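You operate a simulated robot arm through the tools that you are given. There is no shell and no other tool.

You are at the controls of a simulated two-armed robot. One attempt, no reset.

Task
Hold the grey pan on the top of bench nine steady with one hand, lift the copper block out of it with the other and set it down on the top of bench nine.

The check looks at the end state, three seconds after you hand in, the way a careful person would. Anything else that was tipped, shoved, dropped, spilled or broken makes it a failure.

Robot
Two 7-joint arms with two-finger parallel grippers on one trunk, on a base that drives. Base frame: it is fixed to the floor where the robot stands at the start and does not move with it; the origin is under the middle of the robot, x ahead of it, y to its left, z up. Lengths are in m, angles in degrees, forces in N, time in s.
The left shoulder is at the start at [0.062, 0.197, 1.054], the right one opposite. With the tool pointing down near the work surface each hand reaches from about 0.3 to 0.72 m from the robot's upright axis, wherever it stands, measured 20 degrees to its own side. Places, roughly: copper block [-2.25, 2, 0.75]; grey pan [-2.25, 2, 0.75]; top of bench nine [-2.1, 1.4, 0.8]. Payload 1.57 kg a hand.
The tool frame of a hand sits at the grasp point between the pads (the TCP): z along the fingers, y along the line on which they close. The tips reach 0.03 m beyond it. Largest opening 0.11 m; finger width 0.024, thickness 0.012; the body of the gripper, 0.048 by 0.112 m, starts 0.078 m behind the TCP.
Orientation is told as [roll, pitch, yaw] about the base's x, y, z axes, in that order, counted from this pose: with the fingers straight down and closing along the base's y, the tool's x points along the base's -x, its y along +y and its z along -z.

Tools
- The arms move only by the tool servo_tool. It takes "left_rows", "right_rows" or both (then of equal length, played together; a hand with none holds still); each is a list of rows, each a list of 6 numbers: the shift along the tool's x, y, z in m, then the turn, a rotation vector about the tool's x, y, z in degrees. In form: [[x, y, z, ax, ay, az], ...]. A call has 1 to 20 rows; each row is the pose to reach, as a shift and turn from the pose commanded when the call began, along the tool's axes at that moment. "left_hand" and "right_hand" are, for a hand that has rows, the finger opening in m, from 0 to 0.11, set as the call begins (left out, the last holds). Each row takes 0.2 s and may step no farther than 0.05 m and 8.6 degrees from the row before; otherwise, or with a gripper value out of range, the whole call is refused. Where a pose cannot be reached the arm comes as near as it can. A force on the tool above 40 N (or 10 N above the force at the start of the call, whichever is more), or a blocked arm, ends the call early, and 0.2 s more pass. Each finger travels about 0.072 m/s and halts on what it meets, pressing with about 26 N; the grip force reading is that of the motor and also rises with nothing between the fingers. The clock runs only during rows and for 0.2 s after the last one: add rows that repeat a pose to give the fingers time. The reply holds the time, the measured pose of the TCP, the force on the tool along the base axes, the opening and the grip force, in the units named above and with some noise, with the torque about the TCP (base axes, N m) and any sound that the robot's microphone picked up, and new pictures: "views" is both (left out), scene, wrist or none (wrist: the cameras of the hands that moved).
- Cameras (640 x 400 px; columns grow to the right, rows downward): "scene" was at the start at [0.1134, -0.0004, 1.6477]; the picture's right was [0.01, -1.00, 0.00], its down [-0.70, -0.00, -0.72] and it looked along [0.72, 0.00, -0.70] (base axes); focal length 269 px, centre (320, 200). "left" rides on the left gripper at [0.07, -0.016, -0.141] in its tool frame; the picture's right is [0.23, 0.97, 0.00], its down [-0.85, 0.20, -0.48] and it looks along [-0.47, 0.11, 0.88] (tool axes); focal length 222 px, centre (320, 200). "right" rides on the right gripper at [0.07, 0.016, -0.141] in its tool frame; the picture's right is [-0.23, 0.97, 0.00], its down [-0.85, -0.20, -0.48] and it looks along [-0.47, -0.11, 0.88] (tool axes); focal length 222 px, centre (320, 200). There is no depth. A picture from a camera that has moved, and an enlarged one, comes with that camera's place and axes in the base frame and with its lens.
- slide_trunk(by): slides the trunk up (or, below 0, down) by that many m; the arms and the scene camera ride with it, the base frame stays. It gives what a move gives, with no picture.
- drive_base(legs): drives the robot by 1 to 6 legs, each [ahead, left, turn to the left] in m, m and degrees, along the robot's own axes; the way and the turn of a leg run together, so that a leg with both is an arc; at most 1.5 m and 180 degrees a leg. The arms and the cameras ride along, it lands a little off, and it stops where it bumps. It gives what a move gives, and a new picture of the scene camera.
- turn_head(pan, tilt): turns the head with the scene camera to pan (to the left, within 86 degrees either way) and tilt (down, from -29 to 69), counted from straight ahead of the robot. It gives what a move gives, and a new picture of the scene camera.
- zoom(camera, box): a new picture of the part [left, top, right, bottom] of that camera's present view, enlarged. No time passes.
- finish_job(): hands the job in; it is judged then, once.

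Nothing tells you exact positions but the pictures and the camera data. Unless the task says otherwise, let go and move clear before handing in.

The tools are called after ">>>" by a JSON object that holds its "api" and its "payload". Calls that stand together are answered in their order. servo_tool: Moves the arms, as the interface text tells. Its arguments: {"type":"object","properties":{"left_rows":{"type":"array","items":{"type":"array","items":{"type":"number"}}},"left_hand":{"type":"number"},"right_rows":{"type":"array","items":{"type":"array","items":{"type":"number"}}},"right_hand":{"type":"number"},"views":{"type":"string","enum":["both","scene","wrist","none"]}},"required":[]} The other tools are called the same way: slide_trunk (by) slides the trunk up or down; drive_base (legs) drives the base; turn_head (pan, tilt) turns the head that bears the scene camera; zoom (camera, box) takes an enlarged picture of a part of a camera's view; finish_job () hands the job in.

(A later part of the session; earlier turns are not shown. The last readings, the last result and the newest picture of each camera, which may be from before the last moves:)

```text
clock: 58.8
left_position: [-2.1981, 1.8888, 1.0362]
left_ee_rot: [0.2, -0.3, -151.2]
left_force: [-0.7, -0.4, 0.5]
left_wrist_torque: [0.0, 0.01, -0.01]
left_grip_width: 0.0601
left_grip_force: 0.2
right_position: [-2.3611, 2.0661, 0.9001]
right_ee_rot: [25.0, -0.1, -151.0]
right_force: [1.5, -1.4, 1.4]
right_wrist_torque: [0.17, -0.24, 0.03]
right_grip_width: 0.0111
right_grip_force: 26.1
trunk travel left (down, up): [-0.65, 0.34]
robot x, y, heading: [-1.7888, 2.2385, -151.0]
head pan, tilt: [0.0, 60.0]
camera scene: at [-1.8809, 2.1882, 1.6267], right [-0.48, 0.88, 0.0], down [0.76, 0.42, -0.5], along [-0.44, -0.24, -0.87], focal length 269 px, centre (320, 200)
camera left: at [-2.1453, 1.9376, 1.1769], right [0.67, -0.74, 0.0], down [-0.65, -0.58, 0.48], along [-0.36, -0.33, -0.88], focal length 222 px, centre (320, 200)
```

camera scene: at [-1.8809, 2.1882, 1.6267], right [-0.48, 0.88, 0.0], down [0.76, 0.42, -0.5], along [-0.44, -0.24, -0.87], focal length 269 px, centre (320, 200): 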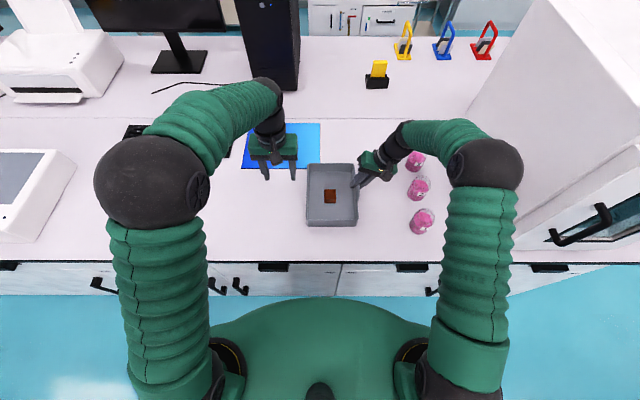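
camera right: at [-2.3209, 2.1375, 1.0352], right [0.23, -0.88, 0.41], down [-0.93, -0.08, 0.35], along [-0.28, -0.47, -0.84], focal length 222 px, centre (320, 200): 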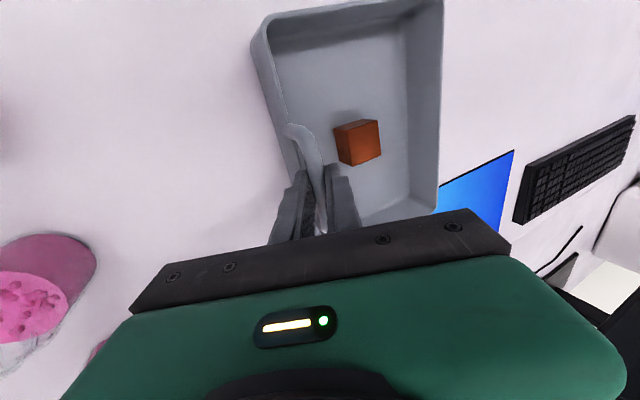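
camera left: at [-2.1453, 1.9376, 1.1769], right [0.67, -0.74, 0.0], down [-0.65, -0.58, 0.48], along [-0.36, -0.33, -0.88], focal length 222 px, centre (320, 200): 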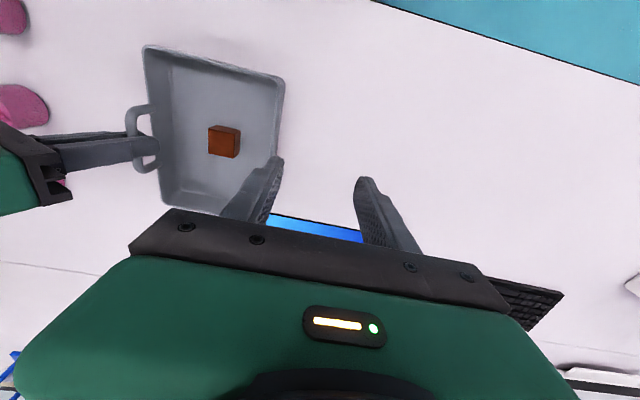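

The left hand is back to neutral and all forces have normalised. Now I'll open the right hand fully to release the handle before backing it out.

>>> {"api": "servo_tool", "payload": {"right_rows": [[0, 0, 0, 0, 0, 0], [0, 0, 0, 0, 0, 0], [0, 0, 0, 0, 0, 0], [0, 0, 0, 0, 0, 0], [0, 0, 0, 0, 0, 0]], "right_hand": 0.11, "views": "wrist"}}

>>> {"api": "servo_tool", "payload": {"right_rows": [[0, 0, -0.02, 0, 0, 0], [0, 0, -0.05, 0, 0, 0], [0, 0, -0.085, 0, 0, 0], [0, 0.03, -0.115, 0, 0, 0], [0, 0.065, -0.135, 0, 0, 0], [0, 0.09, -0.14, 0, 0, 0], [0, 0.09, -0.14, 0, 0, 0]], "right_hand": 0.11, "views": "both"}}

```text
clock: 60.0
left_position: [-2.1981, 1.889, 1.0357]
left_ee_rot: [0.2, -0.3, -151.2]
left_force: [-0.3, 0.2, -0.1]
left_wrist_torque: [0.03, 0.01, -0.04]
left_grip_width: 0.06
left_grip_force: 0.0
right_position: [-2.3607, 2.0679, 0.9003]
right_ee_rot: [25.0, -0.2, -151.1]
right_force: [-0.4, -0.1, 0.4]
right_wrist_torque: [-0.04, 0.01, -0.03]
right_grip_width: 0.1099
right_grip_force: 0.0
trunk travel left (down, up): [-0.65, 0.34]
robot x, y, heading: [-1.7884, 2.2388, -151.1]
head pan, tilt: [0.0, 60.0]
camera right: at [-2.3202, 2.1392, 1.0352], right [0.23, -0.88, 0.41], down [-0.93, -0.08, 0.35], along [-0.28, -0.46, -0.84], focal length 222 px, centre (320, 200)
```

right: 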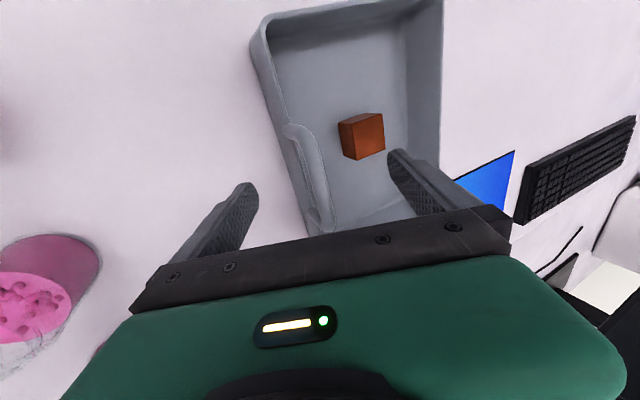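

```text
clock: 61.6
left_position: [-2.1981, 1.8882, 1.0362]
left_ee_rot: [0.2, -0.3, -151.2]
left_force: [-0.3, -0.2, -0.1]
left_wrist_torque: [-0.02, -0.02, 0.03]
left_grip_width: 0.0601
left_grip_force: 0.0
right_position: [-2.3492, 2.0476, 1.066]
right_ee_rot: [25.0, -0.2, -151.1]
right_force: [-0.2, 0.5, -1.0]
right_wrist_torque: [0.01, -0.01, 0.01]
right_grip_width: 0.11
right_grip_force: 0.1
trunk travel left (down, up): [-0.65, 0.34]
robot x, y, heading: [-1.7912, 2.2331, -151.0]
head pan, tilt: [0.0, 60.0]
camera scene: at [-1.8806, 2.1884, 1.6267], right [-0.48, 0.88, 0.0], down [0.76, 0.42, -0.5], along [-0.44, -0.24, -0.87], focal length 269 px, centre (320, 200)
camera right: at [-2.3084, 2.1195, 1.2003], right [0.23, -0.88, 0.41], down [-0.93, -0.08, 0.35], along [-0.28, -0.46, -0.84], focal length 222 px, centre (320, 200)
```

scene: 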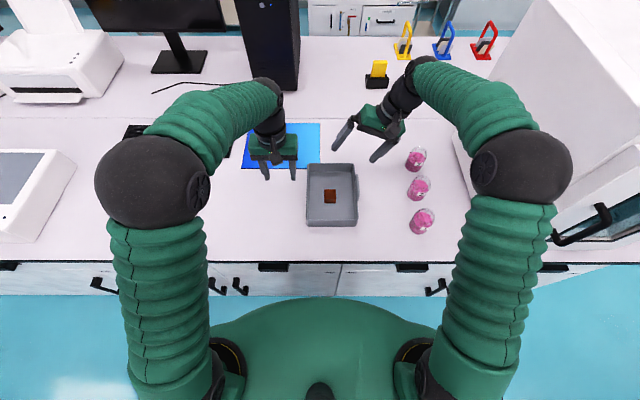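
right: 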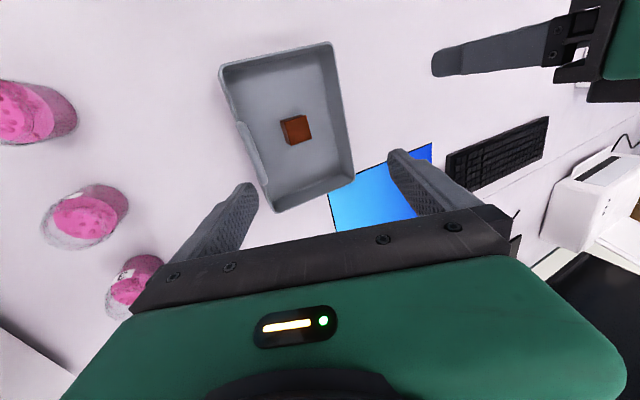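

Both hands are up and clear, and the pan and block sit undisturbed. I'll shift the base 8 cm to the right so the block is on the left arm's side and the handle on the right arm's side.

>>> {"api": "drive_base", "payload": {"legs": [[0, -0.08, 0]]}}

>>> {"api": "zoom", "payload": {"camera": "scene", "box": [240, 130, 400, 230]}}

```text
clock: 62.7
left_position: [-2.2199, 1.9291, 1.0325]
left_ee_rot: [-1.2, -0.4, -150.9]
left_force: [0.2, -0.2, 0.5]
left_wrist_torque: [0.08, 0.04, -0.02]
left_grip_width: 0.06
left_grip_force: 0.0
right_position: [-2.37, 2.086, 1.0679]
right_ee_rot: [23.5, -0.3, -150.8]
right_force: [1.3, -0.6, 0.7]
right_wrist_torque: [0.09, 0.12, 0.02]
right_grip_width: 0.1101
right_grip_force: 0.0
trunk travel left (down, up): [-0.65, 0.34]
robot x, y, heading: [-1.8293, 2.3008, -151.0]
head pan, tilt: [0.0, 60.0]
camera scene: at [-1.897, 2.2194, 1.6263], right [-0.48, 0.87, 0.02], down [0.75, 0.43, -0.5], along [-0.45, -0.22, -0.87], focal length 269 px, centre (320, 200)
```

scene: 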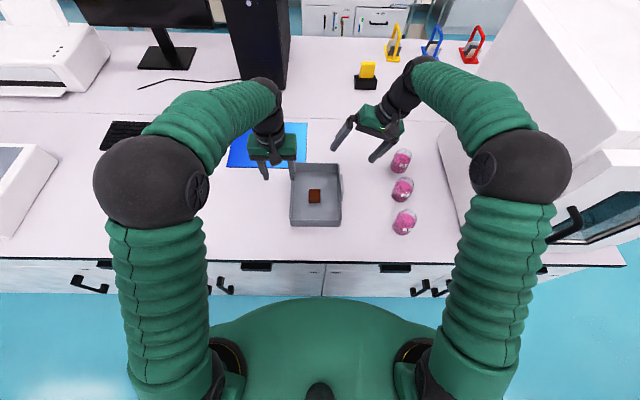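

```text
4.00 times, centred on (320, 180) of scene
camera zoom: at [-1.897, 2.2194, 1.6263], right [-0.48, 0.87, 0.02], down [0.75, 0.43, -0.5], along [-0.45, -0.22, -0.87], focal length 1075 px, centre (320, 280)
```

zoom: 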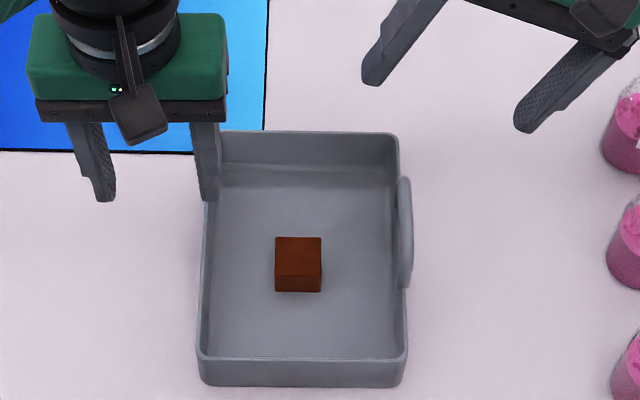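

The base is shifted and still settling. I'll use the time to increase the right hand's lean by another 11°, then remeasure.

>>> {"api": "servo_tool", "payload": {"right_rows": [[0, 0, 0, -5.5, 0, 0], [0, 0, 0, -11, 0, 0], [0, 0, 0, -11, 0, 0], [0, 0, 0, -11, 0, 0], [0, 0, 0, -11, 0, 0]], "right_hand": 0.11, "views": "both"}}

>>> {"api": "zoom", "payload": {"camera": "scene", "box": [240, 130, 400, 230]}}

>>> {"api": "zoom", "payload": {"camera": "right", "box": [160, 20, 480, 220]}}

>>> {"api": "zoom", "payload": {"camera": "left", "box": [160, 20, 480, 220]}}

```text
clock: 63.9
left_position: [-2.2382, 1.9643, 1.0369]
left_ee_rot: [0.8, -0.4, -151.0]
left_force: [0.3, 0.0, 1.0]
left_wrist_torque: [-0.05, 0.03, 0.03]
left_grip_width: 0.0601
left_grip_force: 0.0
right_position: [-2.3886, 2.1223, 1.0648]
right_ee_rot: [36.6, -0.4, -150.9]
right_force: [-0.4, 0.0, 0.7]
right_wrist_torque: [-0.02, -0.05, -0.02]
right_grip_width: 0.11
right_grip_force: 0.0
trunk travel left (down, up): [-0.65, 0.34]
robot x, y, heading: [-1.8261, 2.3025, -151.0]
head pan, tilt: [0.0, 60.0]
camera scene: at [-1.9265, 2.2707, 1.6265], right [-0.48, 0.88, -0.01], down [0.76, 0.41, -0.5], along [-0.43, -0.25, -0.87], focal length 269 px, centre (320, 200)
camera right: at [-2.3611, 2.2177, 1.1884], right [0.19, -0.79, 0.58], down [-0.96, -0.03, 0.27], along [-0.2, -0.61, -0.77], focal length 222 px, centre (320, 200)
```

scene: 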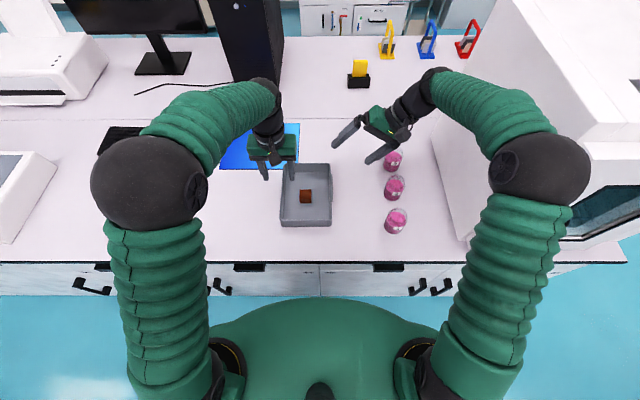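
right: 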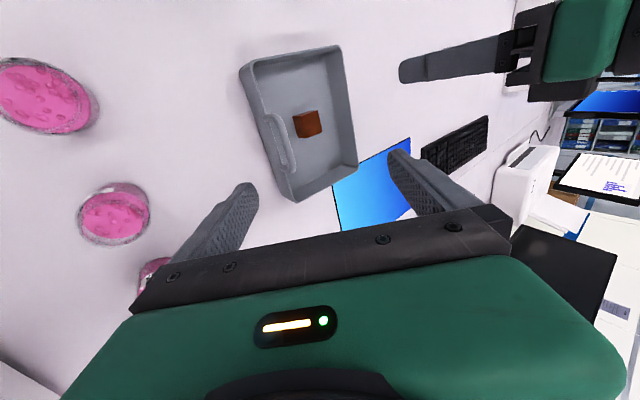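

```text
4.00 times, centred on (320, 180) of scene
camera zoom: at [-1.9265, 2.2707, 1.6265], right [-0.48, 0.88, -0.01], down [0.76, 0.41, -0.5], along [-0.43, -0.25, -0.87], focal length 1075 px, centre (320, 280)
```

zoom: 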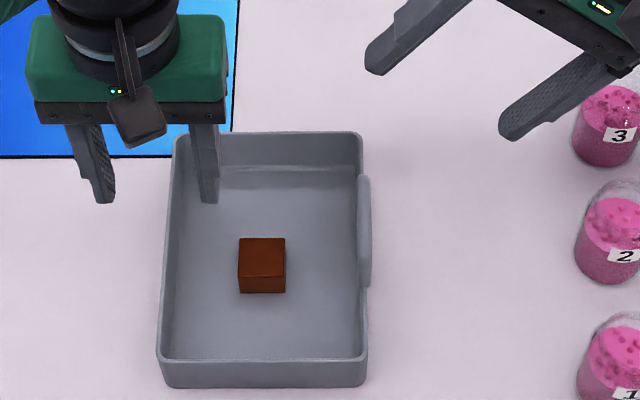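

```text
2.00 times, centred on (320, 120) of right
camera zoom: at [-2.3611, 2.2177, 1.1884], right [0.19, -0.79, 0.58], down [-0.96, -0.03, 0.27], along [-0.2, -0.61, -0.77], focal length 444 px, centre (320, 360)
```

zoom: 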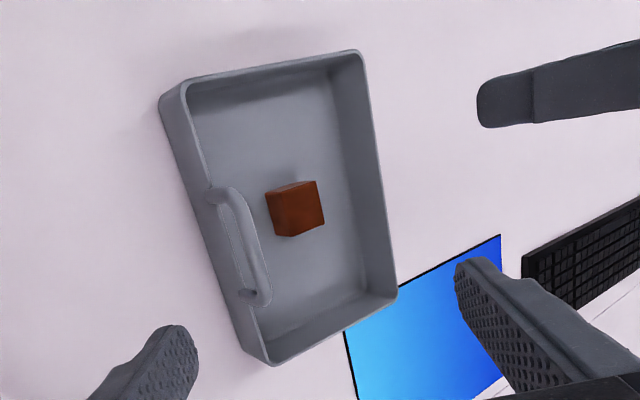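

```text
2.00 times, centred on (320, 120) of left
camera zoom: at [-2.1859, 2.0142, 1.178], right [0.67, -0.74, 0.01], down [-0.65, -0.58, 0.49], along [-0.35, -0.34, -0.87], focal length 444 px, centre (320, 360)
```

zoom: 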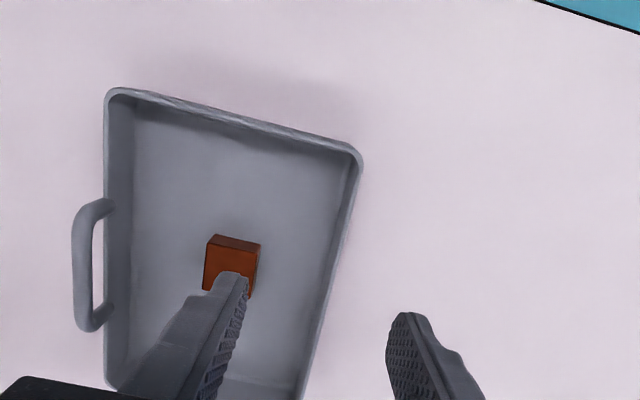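

The robot is still swaying a little after the sideways drive. I'll hold for a second and remeasure when it's still.

>>> {"api": "servo_tool", "payload": {"right_rows": [[0, 0, 0, 0, 0, 0], [0, 0, 0, 0, 0, 0], [0, 0, 0, 0, 0, 0], [0, 0, 0, 0, 0, 0], [0, 0, 0, 0, 0, 0], [0, 0, 0, 0, 0, 0], [0, 0, 0, 0, 0, 0], [0, 0, 0, 0, 0, 0]], "views": "both"}}

>>> {"api": "zoom", "payload": {"camera": "scene", "box": [240, 130, 400, 230]}}

>>> {"api": "zoom", "payload": {"camera": "right", "box": [160, 20, 480, 220]}}

```text
clock: 65.7
left_position: [-2.2313, 1.9534, 1.0361]
left_ee_rot: [0.3, -0.3, -151.0]
left_force: [-0.5, 0.0, 1.1]
left_wrist_torque: [0.02, -0.01, -0.01]
left_grip_width: 0.0599
left_grip_force: 0.0
right_position: [-2.3825, 2.1116, 1.0664]
right_ee_rot: [36.0, -0.5, -150.7]
right_force: [0.1, -0.2, -0.2]
right_wrist_torque: [-0.01, 0.0, -0.01]
right_grip_width: 0.1101
right_grip_force: 0.1
trunk travel left (down, up): [-0.65, 0.34]
robot x, y, heading: [-1.8276, 2.3036, -151.2]
head pan, tilt: [0.0, 60.0]
camera scene: at [-1.918, 2.2563, 1.6267], right [-0.48, 0.88, 0.0], down [0.76, 0.42, -0.5], along [-0.43, -0.24, -0.87], focal length 269 px, centre (320, 200)
camera right: at [-2.354, 2.2055, 1.1905], right [0.19, -0.8, 0.57], down [-0.96, -0.03, 0.28], along [-0.2, -0.6, -0.77], focal length 222 px, centre (320, 200)
```

scene: 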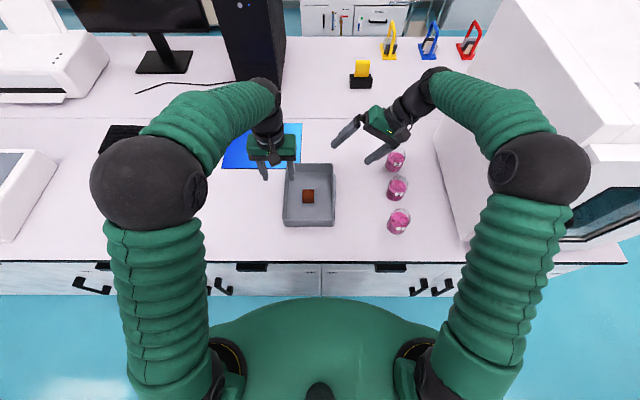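
right: 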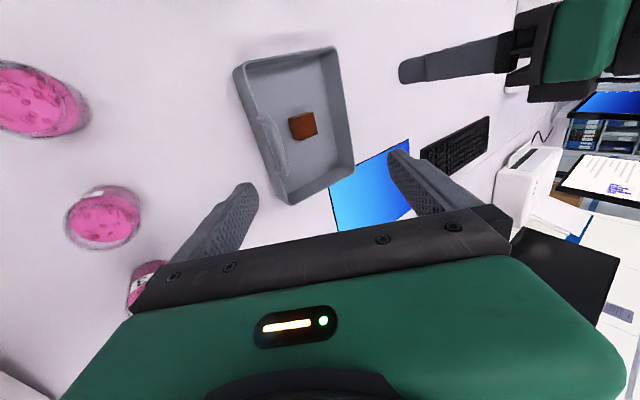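

```text
4.00 times, centred on (320, 180) of scene
camera zoom: at [-1.918, 2.2563, 1.6267], right [-0.48, 0.88, 0.0], down [0.76, 0.42, -0.5], along [-0.43, -0.24, -0.87], focal length 1075 px, centre (320, 280)
```

zoom: 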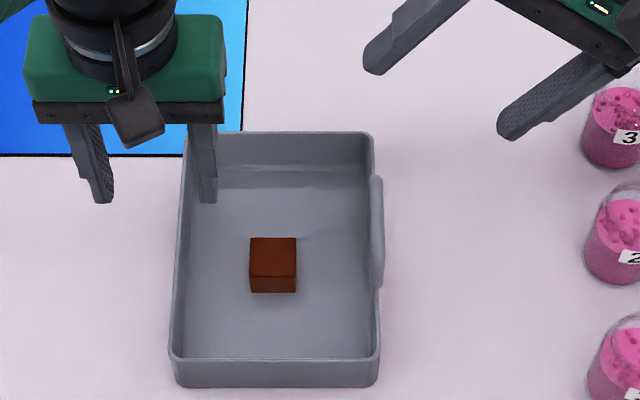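

```text
2.00 times, centred on (320, 120) of right
camera zoom: at [-2.354, 2.2055, 1.1905], right [0.19, -0.8, 0.57], down [-0.96, -0.03, 0.28], along [-0.2, -0.6, -0.77], focal length 444 px, centre (320, 360)
```

zoom: 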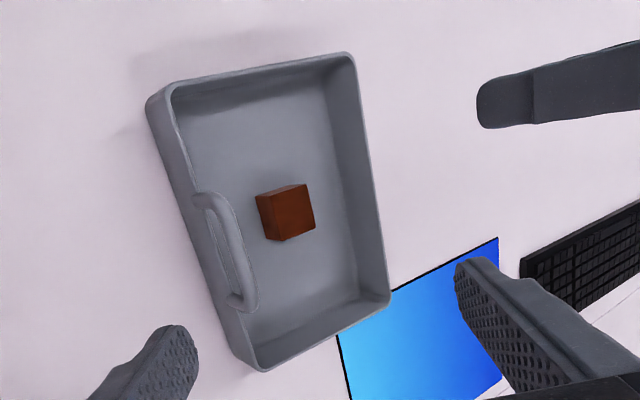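

It's settled: the handle bar is now about 4.5 cm right of my centreline at z about 0.889, and the block is slightly left of it. I'll lower the right hand to the pre-grasp point along the 36° lean.

>>> {"api": "servo_tool", "payload": {"right_rows": [[0, -0.02, 0.0272, 0, 0, 0], [-0.001, -0.04, 0.0544, 0, 0, 0], [-0.0016, -0.0603, 0.0815, 0, 0, 0], [-0.0016, -0.0603, 0.0815, 0, 0, 0], [-0.0016, -0.0603, 0.0815, 0, 0, 0]], "right_hand": 0.11, "views": "both"}}

>>> {"api": "zoom", "payload": {"camera": "right", "box": [208, 80, 432, 220]}}

>>> {"api": "zoom", "payload": {"camera": "scene", "box": [260, 130, 420, 230]}}

```text
clock: 66.9
left_position: [-2.231, 1.9513, 1.0354]
left_ee_rot: [0.1, -0.3, -150.8]
left_force: [0.2, -0.5, 0.3]
left_wrist_torque: [-0.01, 0.0, -0.02]
left_grip_width: 0.06
left_grip_force: 0.1
right_position: [-2.3842, 2.1078, 0.9649]
right_ee_rot: [35.9, -0.4, -150.8]
right_force: [-0.7, 0.3, -0.2]
right_wrist_torque: [0.0, 0.02, -0.03]
right_grip_width: 0.1102
right_grip_force: 0.0
trunk travel left (down, up): [-0.65, 0.34]
robot x, y, heading: [-1.8282, 2.3012, -151.4]
head pan, tilt: [0.0, 60.0]
camera scene: at [-1.9159, 2.2528, 1.6267], right [-0.48, 0.88, 0.0], down [0.76, 0.42, -0.5], along [-0.44, -0.24, -0.87], focal length 269 px, centre (320, 200)
camera right: at [-2.3558, 2.2028, 1.0894], right [0.19, -0.8, 0.57], down [-0.96, -0.03, 0.28], along [-0.2, -0.6, -0.77], focal length 222 px, centre (320, 200)
```

scene: 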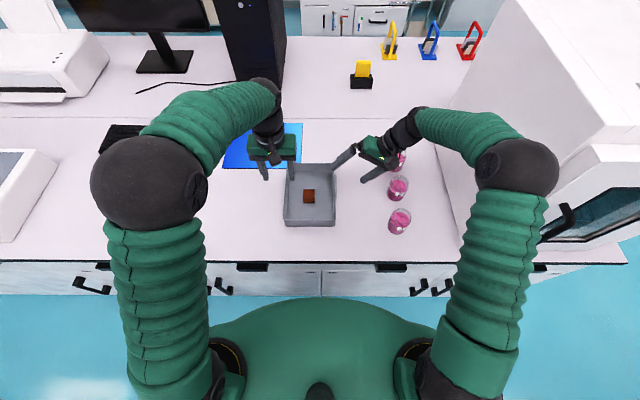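
right: 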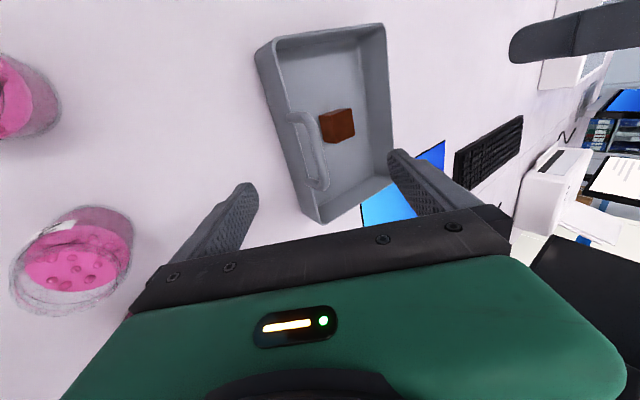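

```text
2.86 times, centred on (320, 150) of right
camera zoom: at [-2.3558, 2.2028, 1.0894], right [0.19, -0.8, 0.57], down [-0.96, -0.03, 0.28], along [-0.2, -0.6, -0.77], focal length 635 px, centre (320, 343)
```

zoom: 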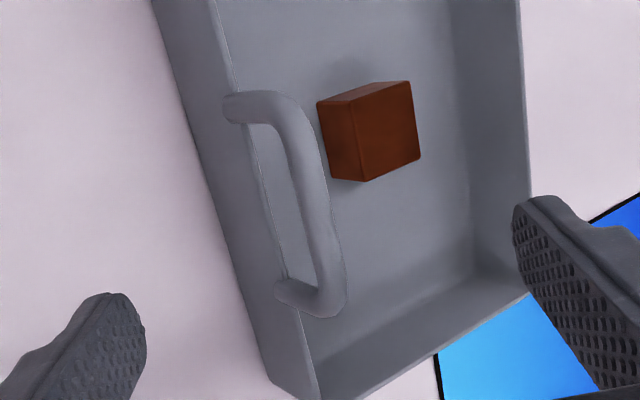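

```text
4.00 times, centred on (340, 180) of scene
camera zoom: at [-1.9159, 2.2528, 1.6267], right [-0.48, 0.88, 0.0], down [0.76, 0.42, -0.5], along [-0.44, -0.24, -0.87], focal length 1075 px, centre (240, 280)
```

zoom: 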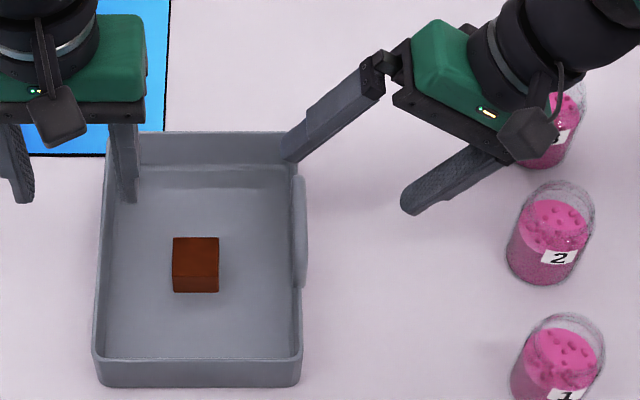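

The handle bar lies right on the approach axis at about 9.4 cm. I'll advance 8 cm so the bar ends up between the finger pads.

>>> {"api": "servo_tool", "payload": {"right_rows": [[0, -0.0005, 0.02, 0, 0, 0], [0, -0.001, 0.04, 0, 0, 0], [0, -0.001, 0.055, 0, 0, 0], [0, -0.001, 0.068, 0, 0, 0], [0, -0.001, 0.08, 0, 0, 0], [0, -0.001, 0.08, 0, 0, 0]], "right_hand": 0.11, "views": "wrist"}}

>>> {"api": "zoom", "payload": {"camera": "right", "box": [208, 90, 432, 230]}}

>>> {"api": "zoom", "payload": {"camera": "scene", "box": [260, 130, 420, 230]}}

```text
clock: 68.3
left_position: [-2.2306, 1.9523, 1.0355]
left_ee_rot: [0.2, -0.5, -150.9]
left_force: [0.7, 0.3, 0.4]
left_wrist_torque: [0.04, 0.0, -0.01]
left_grip_width: 0.06
left_grip_force: 0.1
right_position: [-2.3613, 2.0694, 0.8999]
right_ee_rot: [35.9, -0.3, -150.8]
right_force: [0.1, 0.0, -0.5]
right_wrist_torque: [0.0, 0.02, -0.01]
right_grip_width: 0.11
right_grip_force: 0.0
trunk travel left (down, up): [-0.65, 0.34]
robot x, y, heading: [-1.8263, 2.3013, -151.1]
head pan, tilt: [0.0, 60.0]
camera right: at [-2.3335, 2.1631, 1.0239], right [0.19, -0.8, 0.57], down [-0.96, -0.03, 0.28], along [-0.2, -0.6, -0.77], focal length 222 px, centre (320, 200)
```

right: 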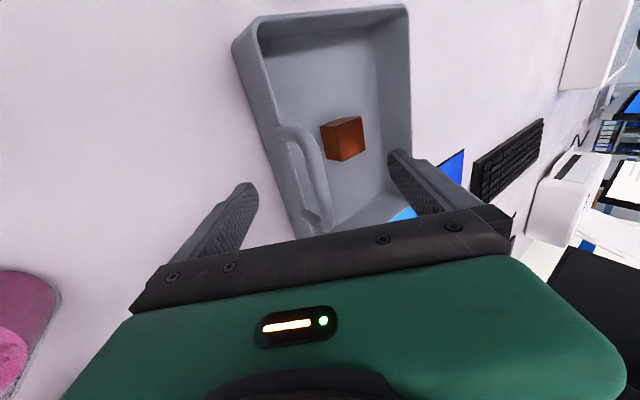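

```text
2.86 times, centred on (320, 160) of right
camera zoom: at [-2.3335, 2.1631, 1.0239], right [0.19, -0.8, 0.57], down [-0.96, -0.03, 0.28], along [-0.2, -0.6, -0.77], focal length 635 px, centre (320, 314)
```

zoom: 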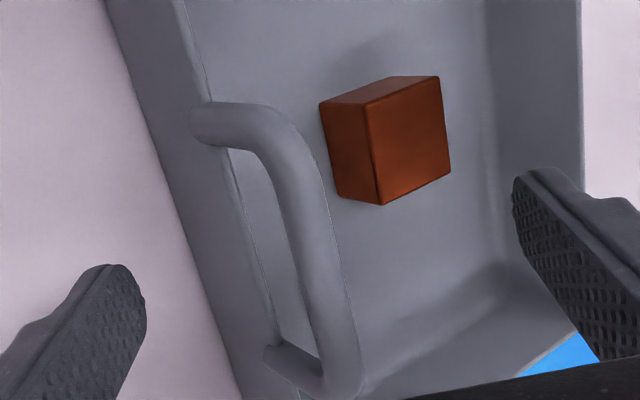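

```text
4.00 times, centred on (340, 180) of scene
camera zoom: at [-1.9164, 2.2535, 1.6267], right [-0.48, 0.88, 0.0], down [0.76, 0.42, -0.5], along [-0.44, -0.24, -0.87], focal length 1075 px, centre (240, 280)
```

zoom: 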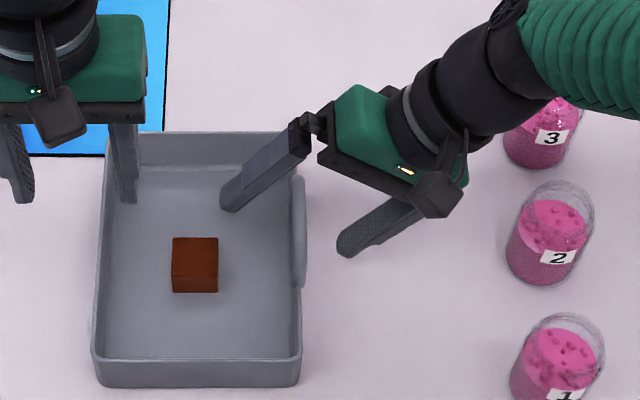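

Bar centred again. Closing to 3 cm first, then fully onto the handle.

>>> {"api": "servo_tool", "payload": {"right_rows": [[0, 0, 0, 0, 0, 0], [0, 0, 0, 0, 0, 0], [0, 0, 0, 0, 0, 0], [0, 0, 0, 0, 0, 0]], "right_hand": 0.03, "views": "wrist"}}

>>> {"api": "zoom", "payload": {"camera": "right", "box": [240, 110, 400, 210]}}

```text
clock: 69.3
left_position: [-2.2313, 1.9504, 1.0359]
left_ee_rot: [0.4, -0.4, -150.8]
left_force: [1.0, 1.3, 0.5]
left_wrist_torque: [-0.01, 0.0, -0.04]
left_grip_width: 0.0599
left_grip_force: 0.0
right_position: [-2.3624, 2.0694, 0.9]
right_ee_rot: [35.9, -0.5, -150.8]
right_force: [-0.5, 0.3, 0.5]
right_wrist_torque: [-0.02, -0.02, 0.01]
right_grip_width: 0.0299
right_grip_force: 0.0
trunk travel left (down, up): [-0.65, 0.34]
robot x, y, heading: [-1.825, 2.3029, -151.2]
head pan, tilt: [0.0, 60.0]
camera right: at [-2.3337, 2.1631, 1.0239], right [0.19, -0.8, 0.57], down [-0.96, -0.03, 0.28], along [-0.2, -0.6, -0.77], focal length 222 px, centre (320, 200)
```

right: 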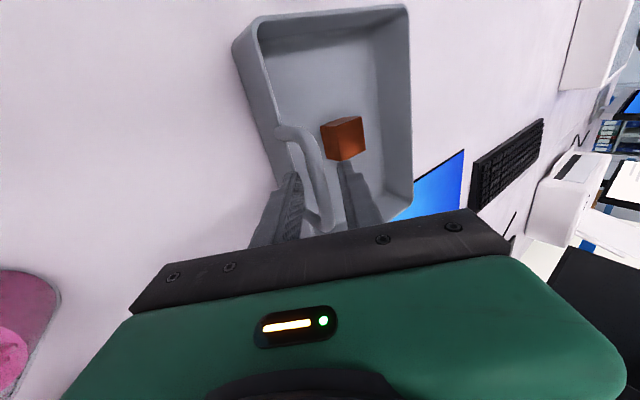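

```text
4.00 times, centred on (320, 160) of right
camera zoom: at [-2.3337, 2.1631, 1.0239], right [0.19, -0.8, 0.57], down [-0.96, -0.03, 0.28], along [-0.2, -0.6, -0.77], focal length 888 px, centre (320, 360)
```

zoom: 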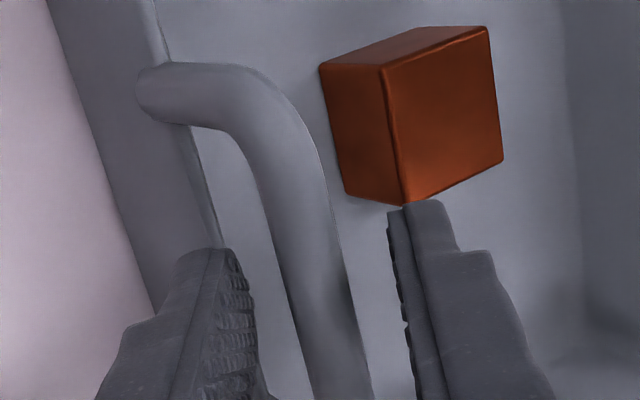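

>>> {"api": "servo_tool", "payload": {"right_rows": [[0, 0, 0, 0, 0, 0], [0, 0, 0, 0, 0, 0], [0, 0, 0, 0, 0, 0]], "right_hand": 0.0, "views": "both"}}

>>> {"api": "zoom", "payload": {"camera": "scene", "box": [260, 130, 420, 230]}}

>>> {"api": "zoom", "payload": {"camera": "left", "box": [160, 40, 416, 200]}}

```text
clock: 70.1
left_position: [-2.2305, 1.951, 1.037]
left_ee_rot: [0.2, -0.3, -150.8]
left_force: [0.6, 0.6, 0.2]
left_wrist_torque: [0.03, 0.02, 0.0]
left_grip_width: 0.0599
left_grip_force: 0.0
right_position: [-2.3621, 2.0685, 0.8998]
right_ee_rot: [36.0, -0.5, -150.8]
right_force: [0.1, -1.7, 2.7]
right_wrist_torque: [0.09, -0.23, -0.15]
right_grip_width: 0.0111
right_grip_force: 25.4
trunk travel left (down, up): [-0.65, 0.34]
robot x, y, heading: [-1.8257, 2.3048, -151.1]
head pan, tilt: [0.0, 60.0]
camera scene: at [-1.916, 2.2531, 1.6268], right [-0.48, 0.88, 0.0], down [0.76, 0.42, -0.5], along [-0.44, -0.24, -0.87], focal length 269 px, centre (320, 200)
camera right: at [-2.3334, 2.1628, 1.0242], right [0.19, -0.8, 0.57], down [-0.96, -0.03, 0.28], along [-0.2, -0.6, -0.77], focal length 222 px, centre (320, 200)
```

scene: 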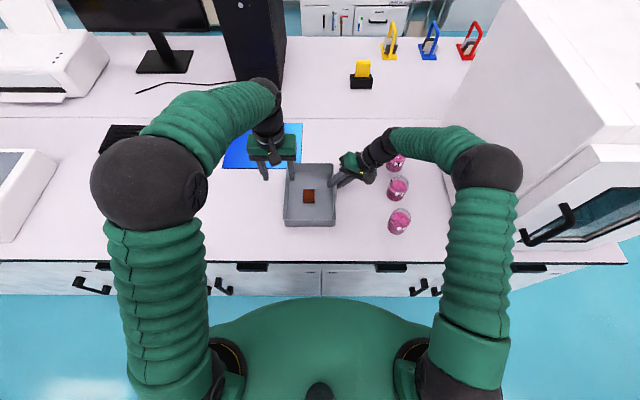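
right: 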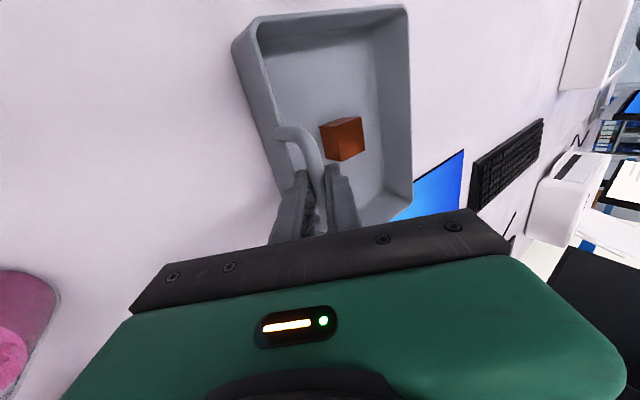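

```text
4.00 times, centred on (340, 180) of scene
camera zoom: at [-1.916, 2.2531, 1.6268], right [-0.48, 0.88, 0.0], down [0.76, 0.42, -0.5], along [-0.44, -0.24, -0.87], focal length 1075 px, centre (240, 280)
```

zoom: 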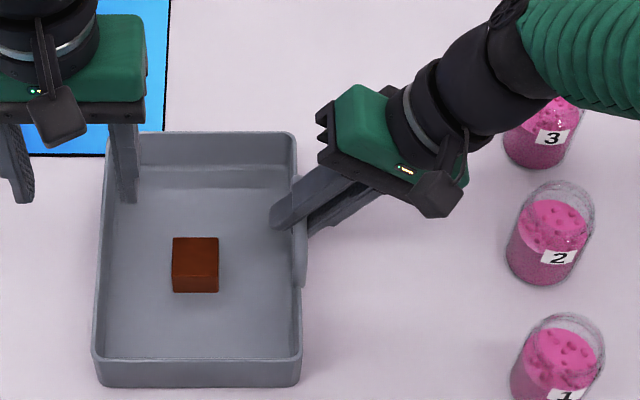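

```text
2.50 times, centred on (288, 120) of left
camera zoom: at [-2.1778, 2.0005, 1.1773], right [0.67, -0.74, 0.0], down [-0.65, -0.59, 0.49], along [-0.36, -0.33, -0.87], focal length 555 px, centre (400, 400)
```

zoom: 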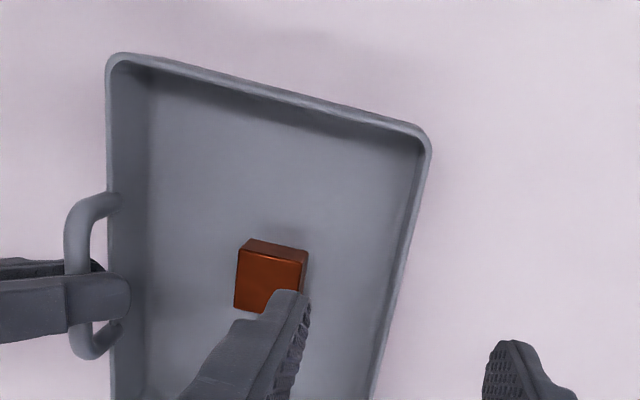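

The handle is gripped again with the pan unmoved, and there's now about 3.5 cm of clearance between the grippers. The left hand is untilted and on its own side, so I'll move it to 10 cm above the block's grasp height.

>>> {"api": "servo_tool", "payload": {"left_rows": [[-0.0136, -0.0183, 0.0244, 0, 0, 0], [-0.0272, -0.0365, 0.0488, 0, 0, 0], [-0.0408, -0.0548, 0.0732, 0, 0, 0], [-0.0544, -0.073, 0.0975, 0, 0, 0], [-0.0544, -0.073, 0.0975, 0, 0, 0], [-0.0544, -0.073, 0.0975, 0, 0, 0]], "left_hand": 0.064, "views": "both"}}

>>> {"api": "zoom", "payload": {"camera": "left", "box": [208, 80, 432, 220]}}

>>> {"api": "zoom", "payload": {"camera": "scene", "box": [260, 130, 420, 230]}}

```text
clock: 71.5
left_position: [-2.3137, 1.9865, 0.94]
left_ee_rot: [0.3, -0.4, -150.7]
left_force: [-0.4, -0.2, -0.3]
left_wrist_torque: [0.01, -0.01, 0.0]
left_grip_width: 0.064
left_grip_force: 0.1
right_position: [-2.3618, 2.0692, 0.8993]
right_ee_rot: [35.9, -0.4, -150.8]
right_force: [0.2, -0.4, 4.5]
right_wrist_torque: [0.12, -0.32, 0.0]
right_grip_width: 0.0115
right_grip_force: 26.0
trunk travel left (down, up): [-0.65, 0.34]
robot x, y, heading: [-1.8239, 2.3051, -151.1]
head pan, tilt: [0.0, 60.0]
camera scene: at [-1.9164, 2.2536, 1.6267], right [-0.48, 0.88, 0.0], down [0.76, 0.42, -0.5], along [-0.44, -0.24, -0.87], focal length 269 px, centre (320, 200)
camera left: at [-2.2616, 2.0372, 1.0806], right [0.67, -0.74, 0.0], down [-0.65, -0.59, 0.49], along [-0.36, -0.33, -0.87], focal length 222 px, centre (320, 200)
```

scene: 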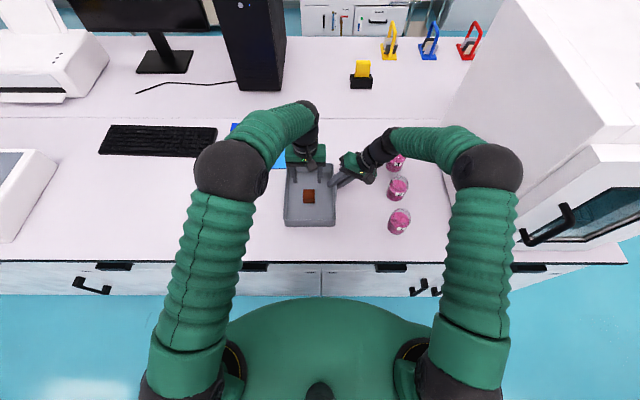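
left: 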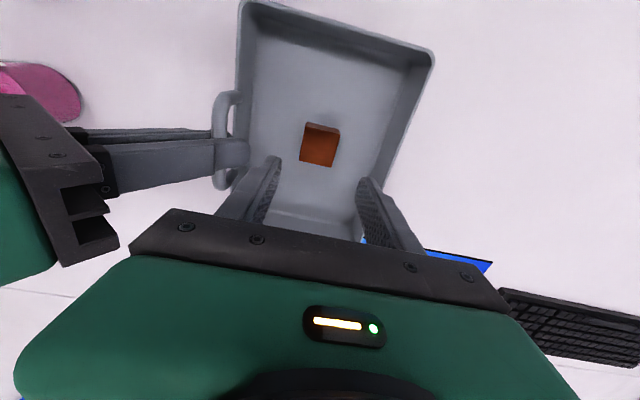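

```text
2.86 times, centred on (320, 150) of left
camera zoom: at [-2.2616, 2.0372, 1.0806], right [0.67, -0.74, 0.0], down [-0.65, -0.59, 0.49], along [-0.36, -0.33, -0.87], focal length 635 px, centre (320, 343)
```

zoom: 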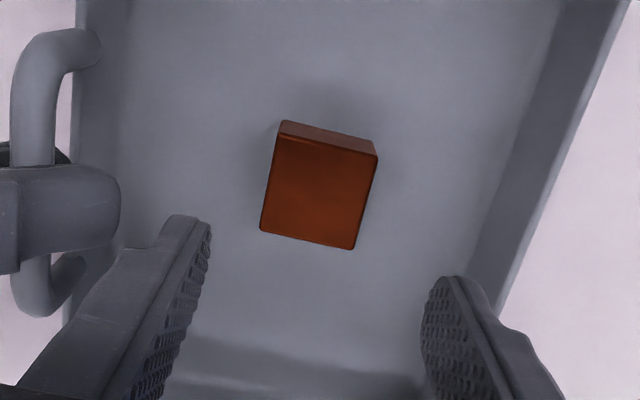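

```text
4.00 times, centred on (340, 180) of scene
camera zoom: at [-1.9164, 2.2536, 1.6267], right [-0.48, 0.88, 0.0], down [0.76, 0.42, -0.5], along [-0.44, -0.24, -0.87], focal length 1075 px, centre (240, 280)
```

zoom: 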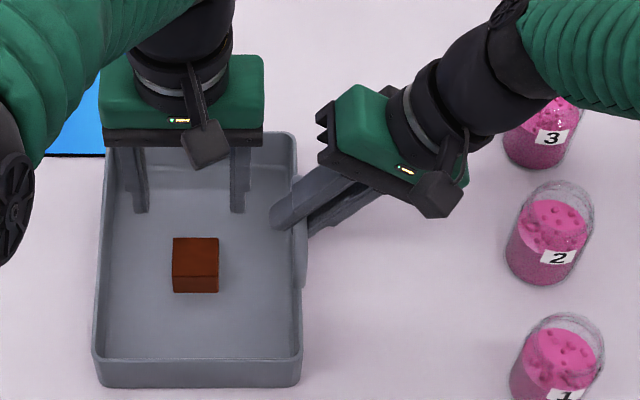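

The left hand is tracking precisely now. The block is about 5 mm nearer me than the hand axis, so I'll descend 7 cm with that correction and recheck.

>>> {"api": "servo_tool", "payload": {"left_rows": [[0.002, -0.0005, 0.02, 0, 0, 0], [0.004, -0.001, 0.04, 0, 0, 0], [0.005, -0.0014, 0.055, 0, 0, 0], [0.005, -0.0014, 0.07, 0, 0, 0], [0.005, -0.0014, 0.07, 0, 0, 0]], "left_hand": 0.064, "views": "wrist"}}

>>> {"api": "zoom", "payload": {"camera": "left", "box": [240, 110, 400, 210]}}

>>> {"api": "zoom", "payload": {"camera": "right", "box": [200, 0, 520, 200]}}

```text
clock: 72.7
left_position: [-2.3114, 1.9911, 0.8689]
left_ee_rot: [0.2, -0.4, -150.8]
left_force: [-0.3, -0.7, -0.2]
left_wrist_torque: [0.02, 0.0, -0.01]
left_grip_width: 0.0641
left_grip_force: 0.1
right_position: [-2.3615, 2.0688, 0.9001]
right_ee_rot: [36.0, -0.4, -150.9]
right_force: [0.3, -1.3, 5.1]
right_wrist_torque: [0.03, -0.15, -0.19]
right_grip_width: 0.0113
right_grip_force: 25.5
trunk travel left (down, up): [-0.65, 0.34]
robot x, y, heading: [-1.8275, 2.3011, -151.2]
head pan, tilt: [0.0, 60.0]
camera left: at [-2.2584, 2.0409, 1.01], right [0.67, -0.74, 0.0], down [-0.65, -0.59, 0.49], along [-0.36, -0.33, -0.87], focal length 222 px, centre (320, 200)
```

left: 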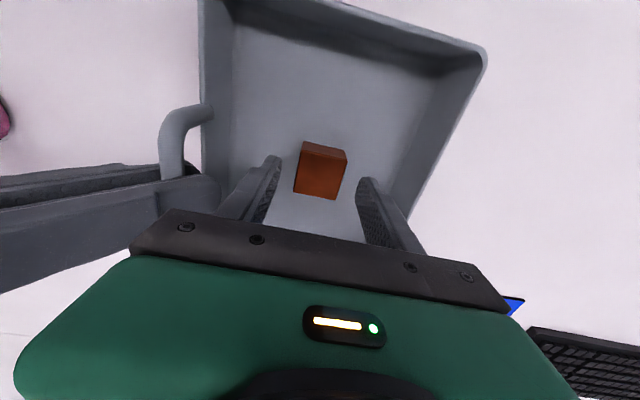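

```text
4.00 times, centred on (320, 160) of left
camera zoom: at [-2.2584, 2.0409, 1.01], right [0.67, -0.74, 0.0], down [-0.65, -0.59, 0.49], along [-0.36, -0.33, -0.87], focal length 888 px, centre (320, 360)
```

zoom: 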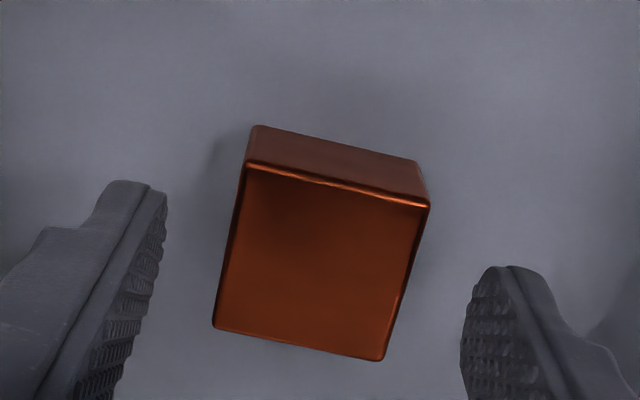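

```text
2.00 times, centred on (360, 100) of right
camera zoom: at [-2.3336, 2.1633, 1.0242], right [0.19, -0.8, 0.57], down [-0.96, -0.03, 0.28], along [-0.2, -0.6, -0.77], focal length 444 px, centre (240, 400)
```

zoom: 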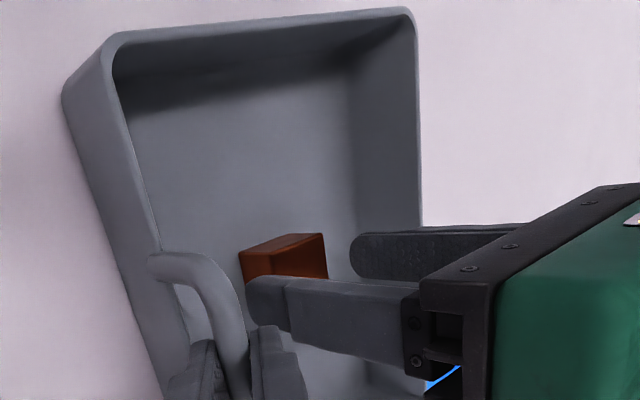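

The block is centred to within a millimetre. Final descent of 2.95 cm, slow, to put the tips about 2 mm above the pan floor.

>>> {"api": "servo_tool", "payload": {"left_rows": [[0, 0, 0.01, 0, 0, 0], [0, 0, 0.019, 0, 0, 0], [0, 0, 0.025, 0, 0, 0], [0, 0, 0.0295, 0, 0, 0], [0, 0, 0.0295, 0, 0, 0]], "left_hand": 0.064, "views": "wrist"}}

>>> {"api": "zoom", "payload": {"camera": "left", "box": [240, 110, 400, 210]}}

>>> {"api": "zoom", "payload": {"camera": "right", "box": [280, 80, 440, 180]}}

```text
clock: 73.9
left_position: [-2.3121, 1.9921, 0.8396]
left_ee_rot: [0.2, -0.4, -150.8]
left_force: [0.7, -0.5, 0.0]
left_wrist_torque: [0.01, 0.0, -0.02]
left_grip_width: 0.064
left_grip_force: 0.1
right_position: [-2.3621, 2.0686, 0.9007]
right_ee_rot: [35.9, -0.4, -150.8]
right_force: [-0.4, -0.5, 5.3]
right_wrist_torque: [-0.01, -0.15, -0.15]
right_grip_width: 0.0112
right_grip_force: 26.1
trunk travel left (down, up): [-0.65, 0.34]
robot x, y, heading: [-1.8255, 2.3042, -150.9]
head pan, tilt: [0.0, 60.0]
camera left: at [-2.2583, 2.0407, 0.9803], right [0.67, -0.74, 0.0], down [-0.65, -0.59, 0.49], along [-0.36, -0.33, -0.87], focal length 222 px, centre (320, 200)
```

left: 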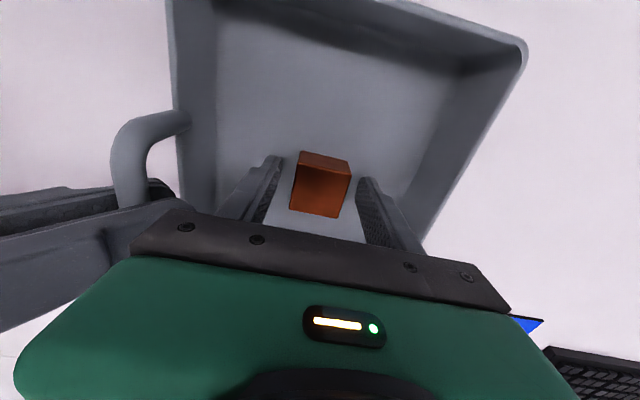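

```text
4.00 times, centred on (320, 160) of left
camera zoom: at [-2.2583, 2.0407, 0.9803], right [0.67, -0.74, 0.0], down [-0.65, -0.59, 0.49], along [-0.36, -0.33, -0.87], focal length 888 px, centre (320, 360)
```

zoom: 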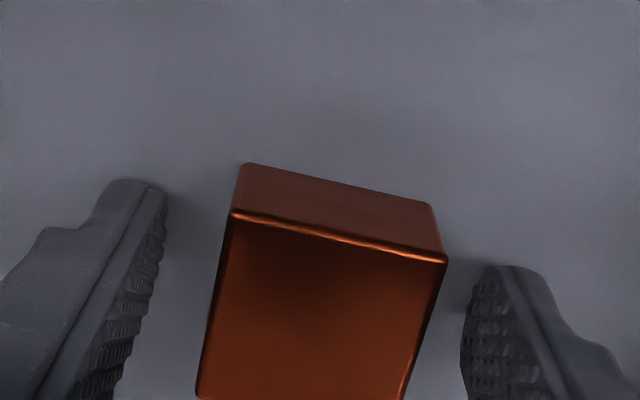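

```text
4.00 times, centred on (360, 130) of right
camera zoom: at [-2.3336, 2.1633, 1.0241], right [0.19, -0.8, 0.57], down [-0.96, -0.03, 0.28], along [-0.2, -0.6, -0.77], focal length 888 px, centre (160, 480)
```

zoom: 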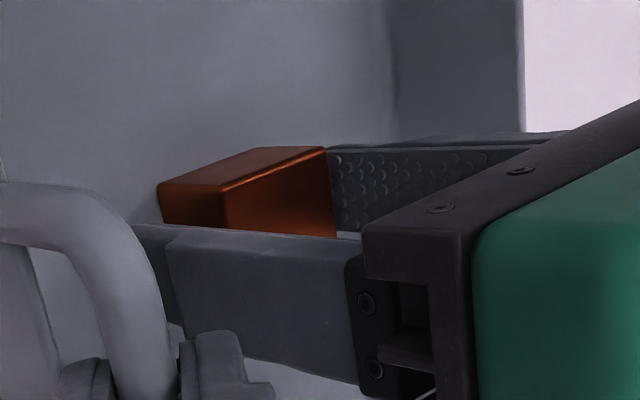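

Fingers straddle the block with the pads overlapping nearly its full height. Closing the left hand on it.

>>> {"api": "servo_tool", "payload": {"left_rows": [[0, 0, 0.001, 0, 0, 0], [0, 0, 0.001, 0, 0, 0], [0, 0, 0.001, 0, 0, 0], [0, 0, 0.001, 0, 0, 0], [0, 0, 0.001, 0, 0, 0]], "left_hand": 0.0, "views": "wrist"}}

>>> {"api": "zoom", "payload": {"camera": "left", "box": [240, 110, 400, 210]}}

>>> {"api": "zoom", "payload": {"camera": "right", "box": [280, 80, 440, 180]}}

```text
clock: 75.1
left_position: [-2.3121, 1.991, 0.839]
left_ee_rot: [0.2, -0.4, -150.8]
left_force: [2.8, 0.8, 5.4]
left_wrist_torque: [0.18, -0.07, -0.03]
left_grip_width: 0.0398
left_grip_force: 26.1
right_position: [-2.3623, 2.0695, 0.8995]
right_ee_rot: [35.9, -0.4, -150.8]
right_force: [-2.9, -1.8, 1.4]
right_wrist_torque: [0.04, -0.05, -0.23]
right_grip_width: 0.011
right_grip_force: 26.0
trunk travel left (down, up): [-0.65, 0.34]
robot x, y, heading: [-1.8269, 2.3011, -151.2]
head pan, tilt: [0.0, 60.0]
camera left: at [-2.2584, 2.0408, 0.9796], right [0.67, -0.74, 0.0], down [-0.65, -0.59, 0.49], along [-0.36, -0.33, -0.87], focal length 222 px, centre (320, 200)
```

left: 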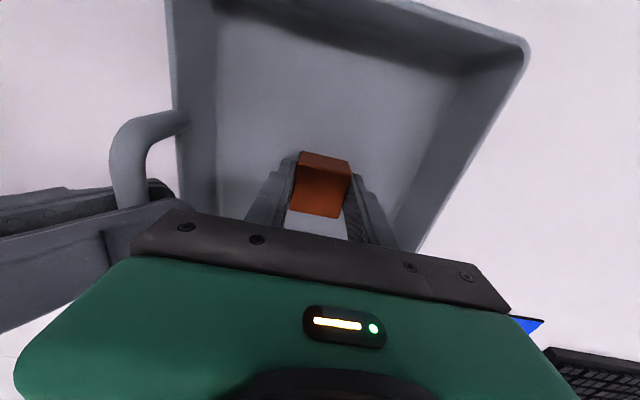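

```text
4.00 times, centred on (320, 160) of left
camera zoom: at [-2.2584, 2.0408, 0.9796], right [0.67, -0.74, 0.0], down [-0.65, -0.59, 0.49], along [-0.36, -0.33, -0.87], focal length 888 px, centre (320, 360)
```

zoom: 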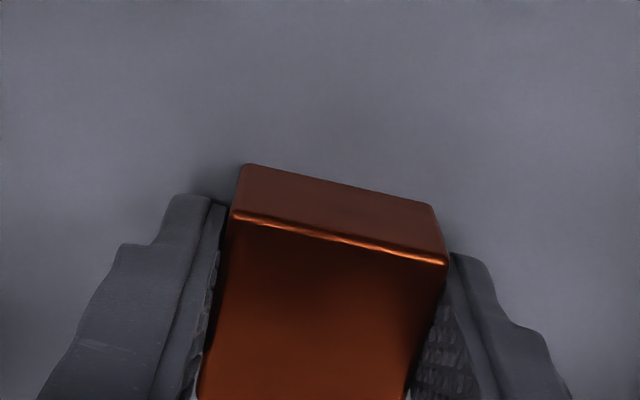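

```text
4.00 times, centred on (360, 130) of right
camera zoom: at [-2.3334, 2.1633, 1.0242], right [0.19, -0.8, 0.57], down [-0.96, -0.03, 0.28], along [-0.2, -0.6, -0.77], focal length 888 px, centre (160, 480)
```

zoom: 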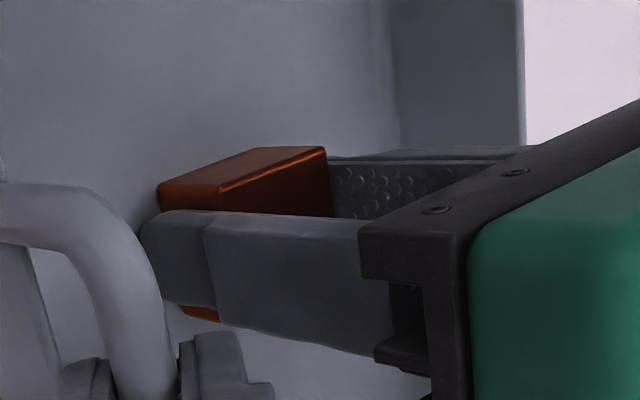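

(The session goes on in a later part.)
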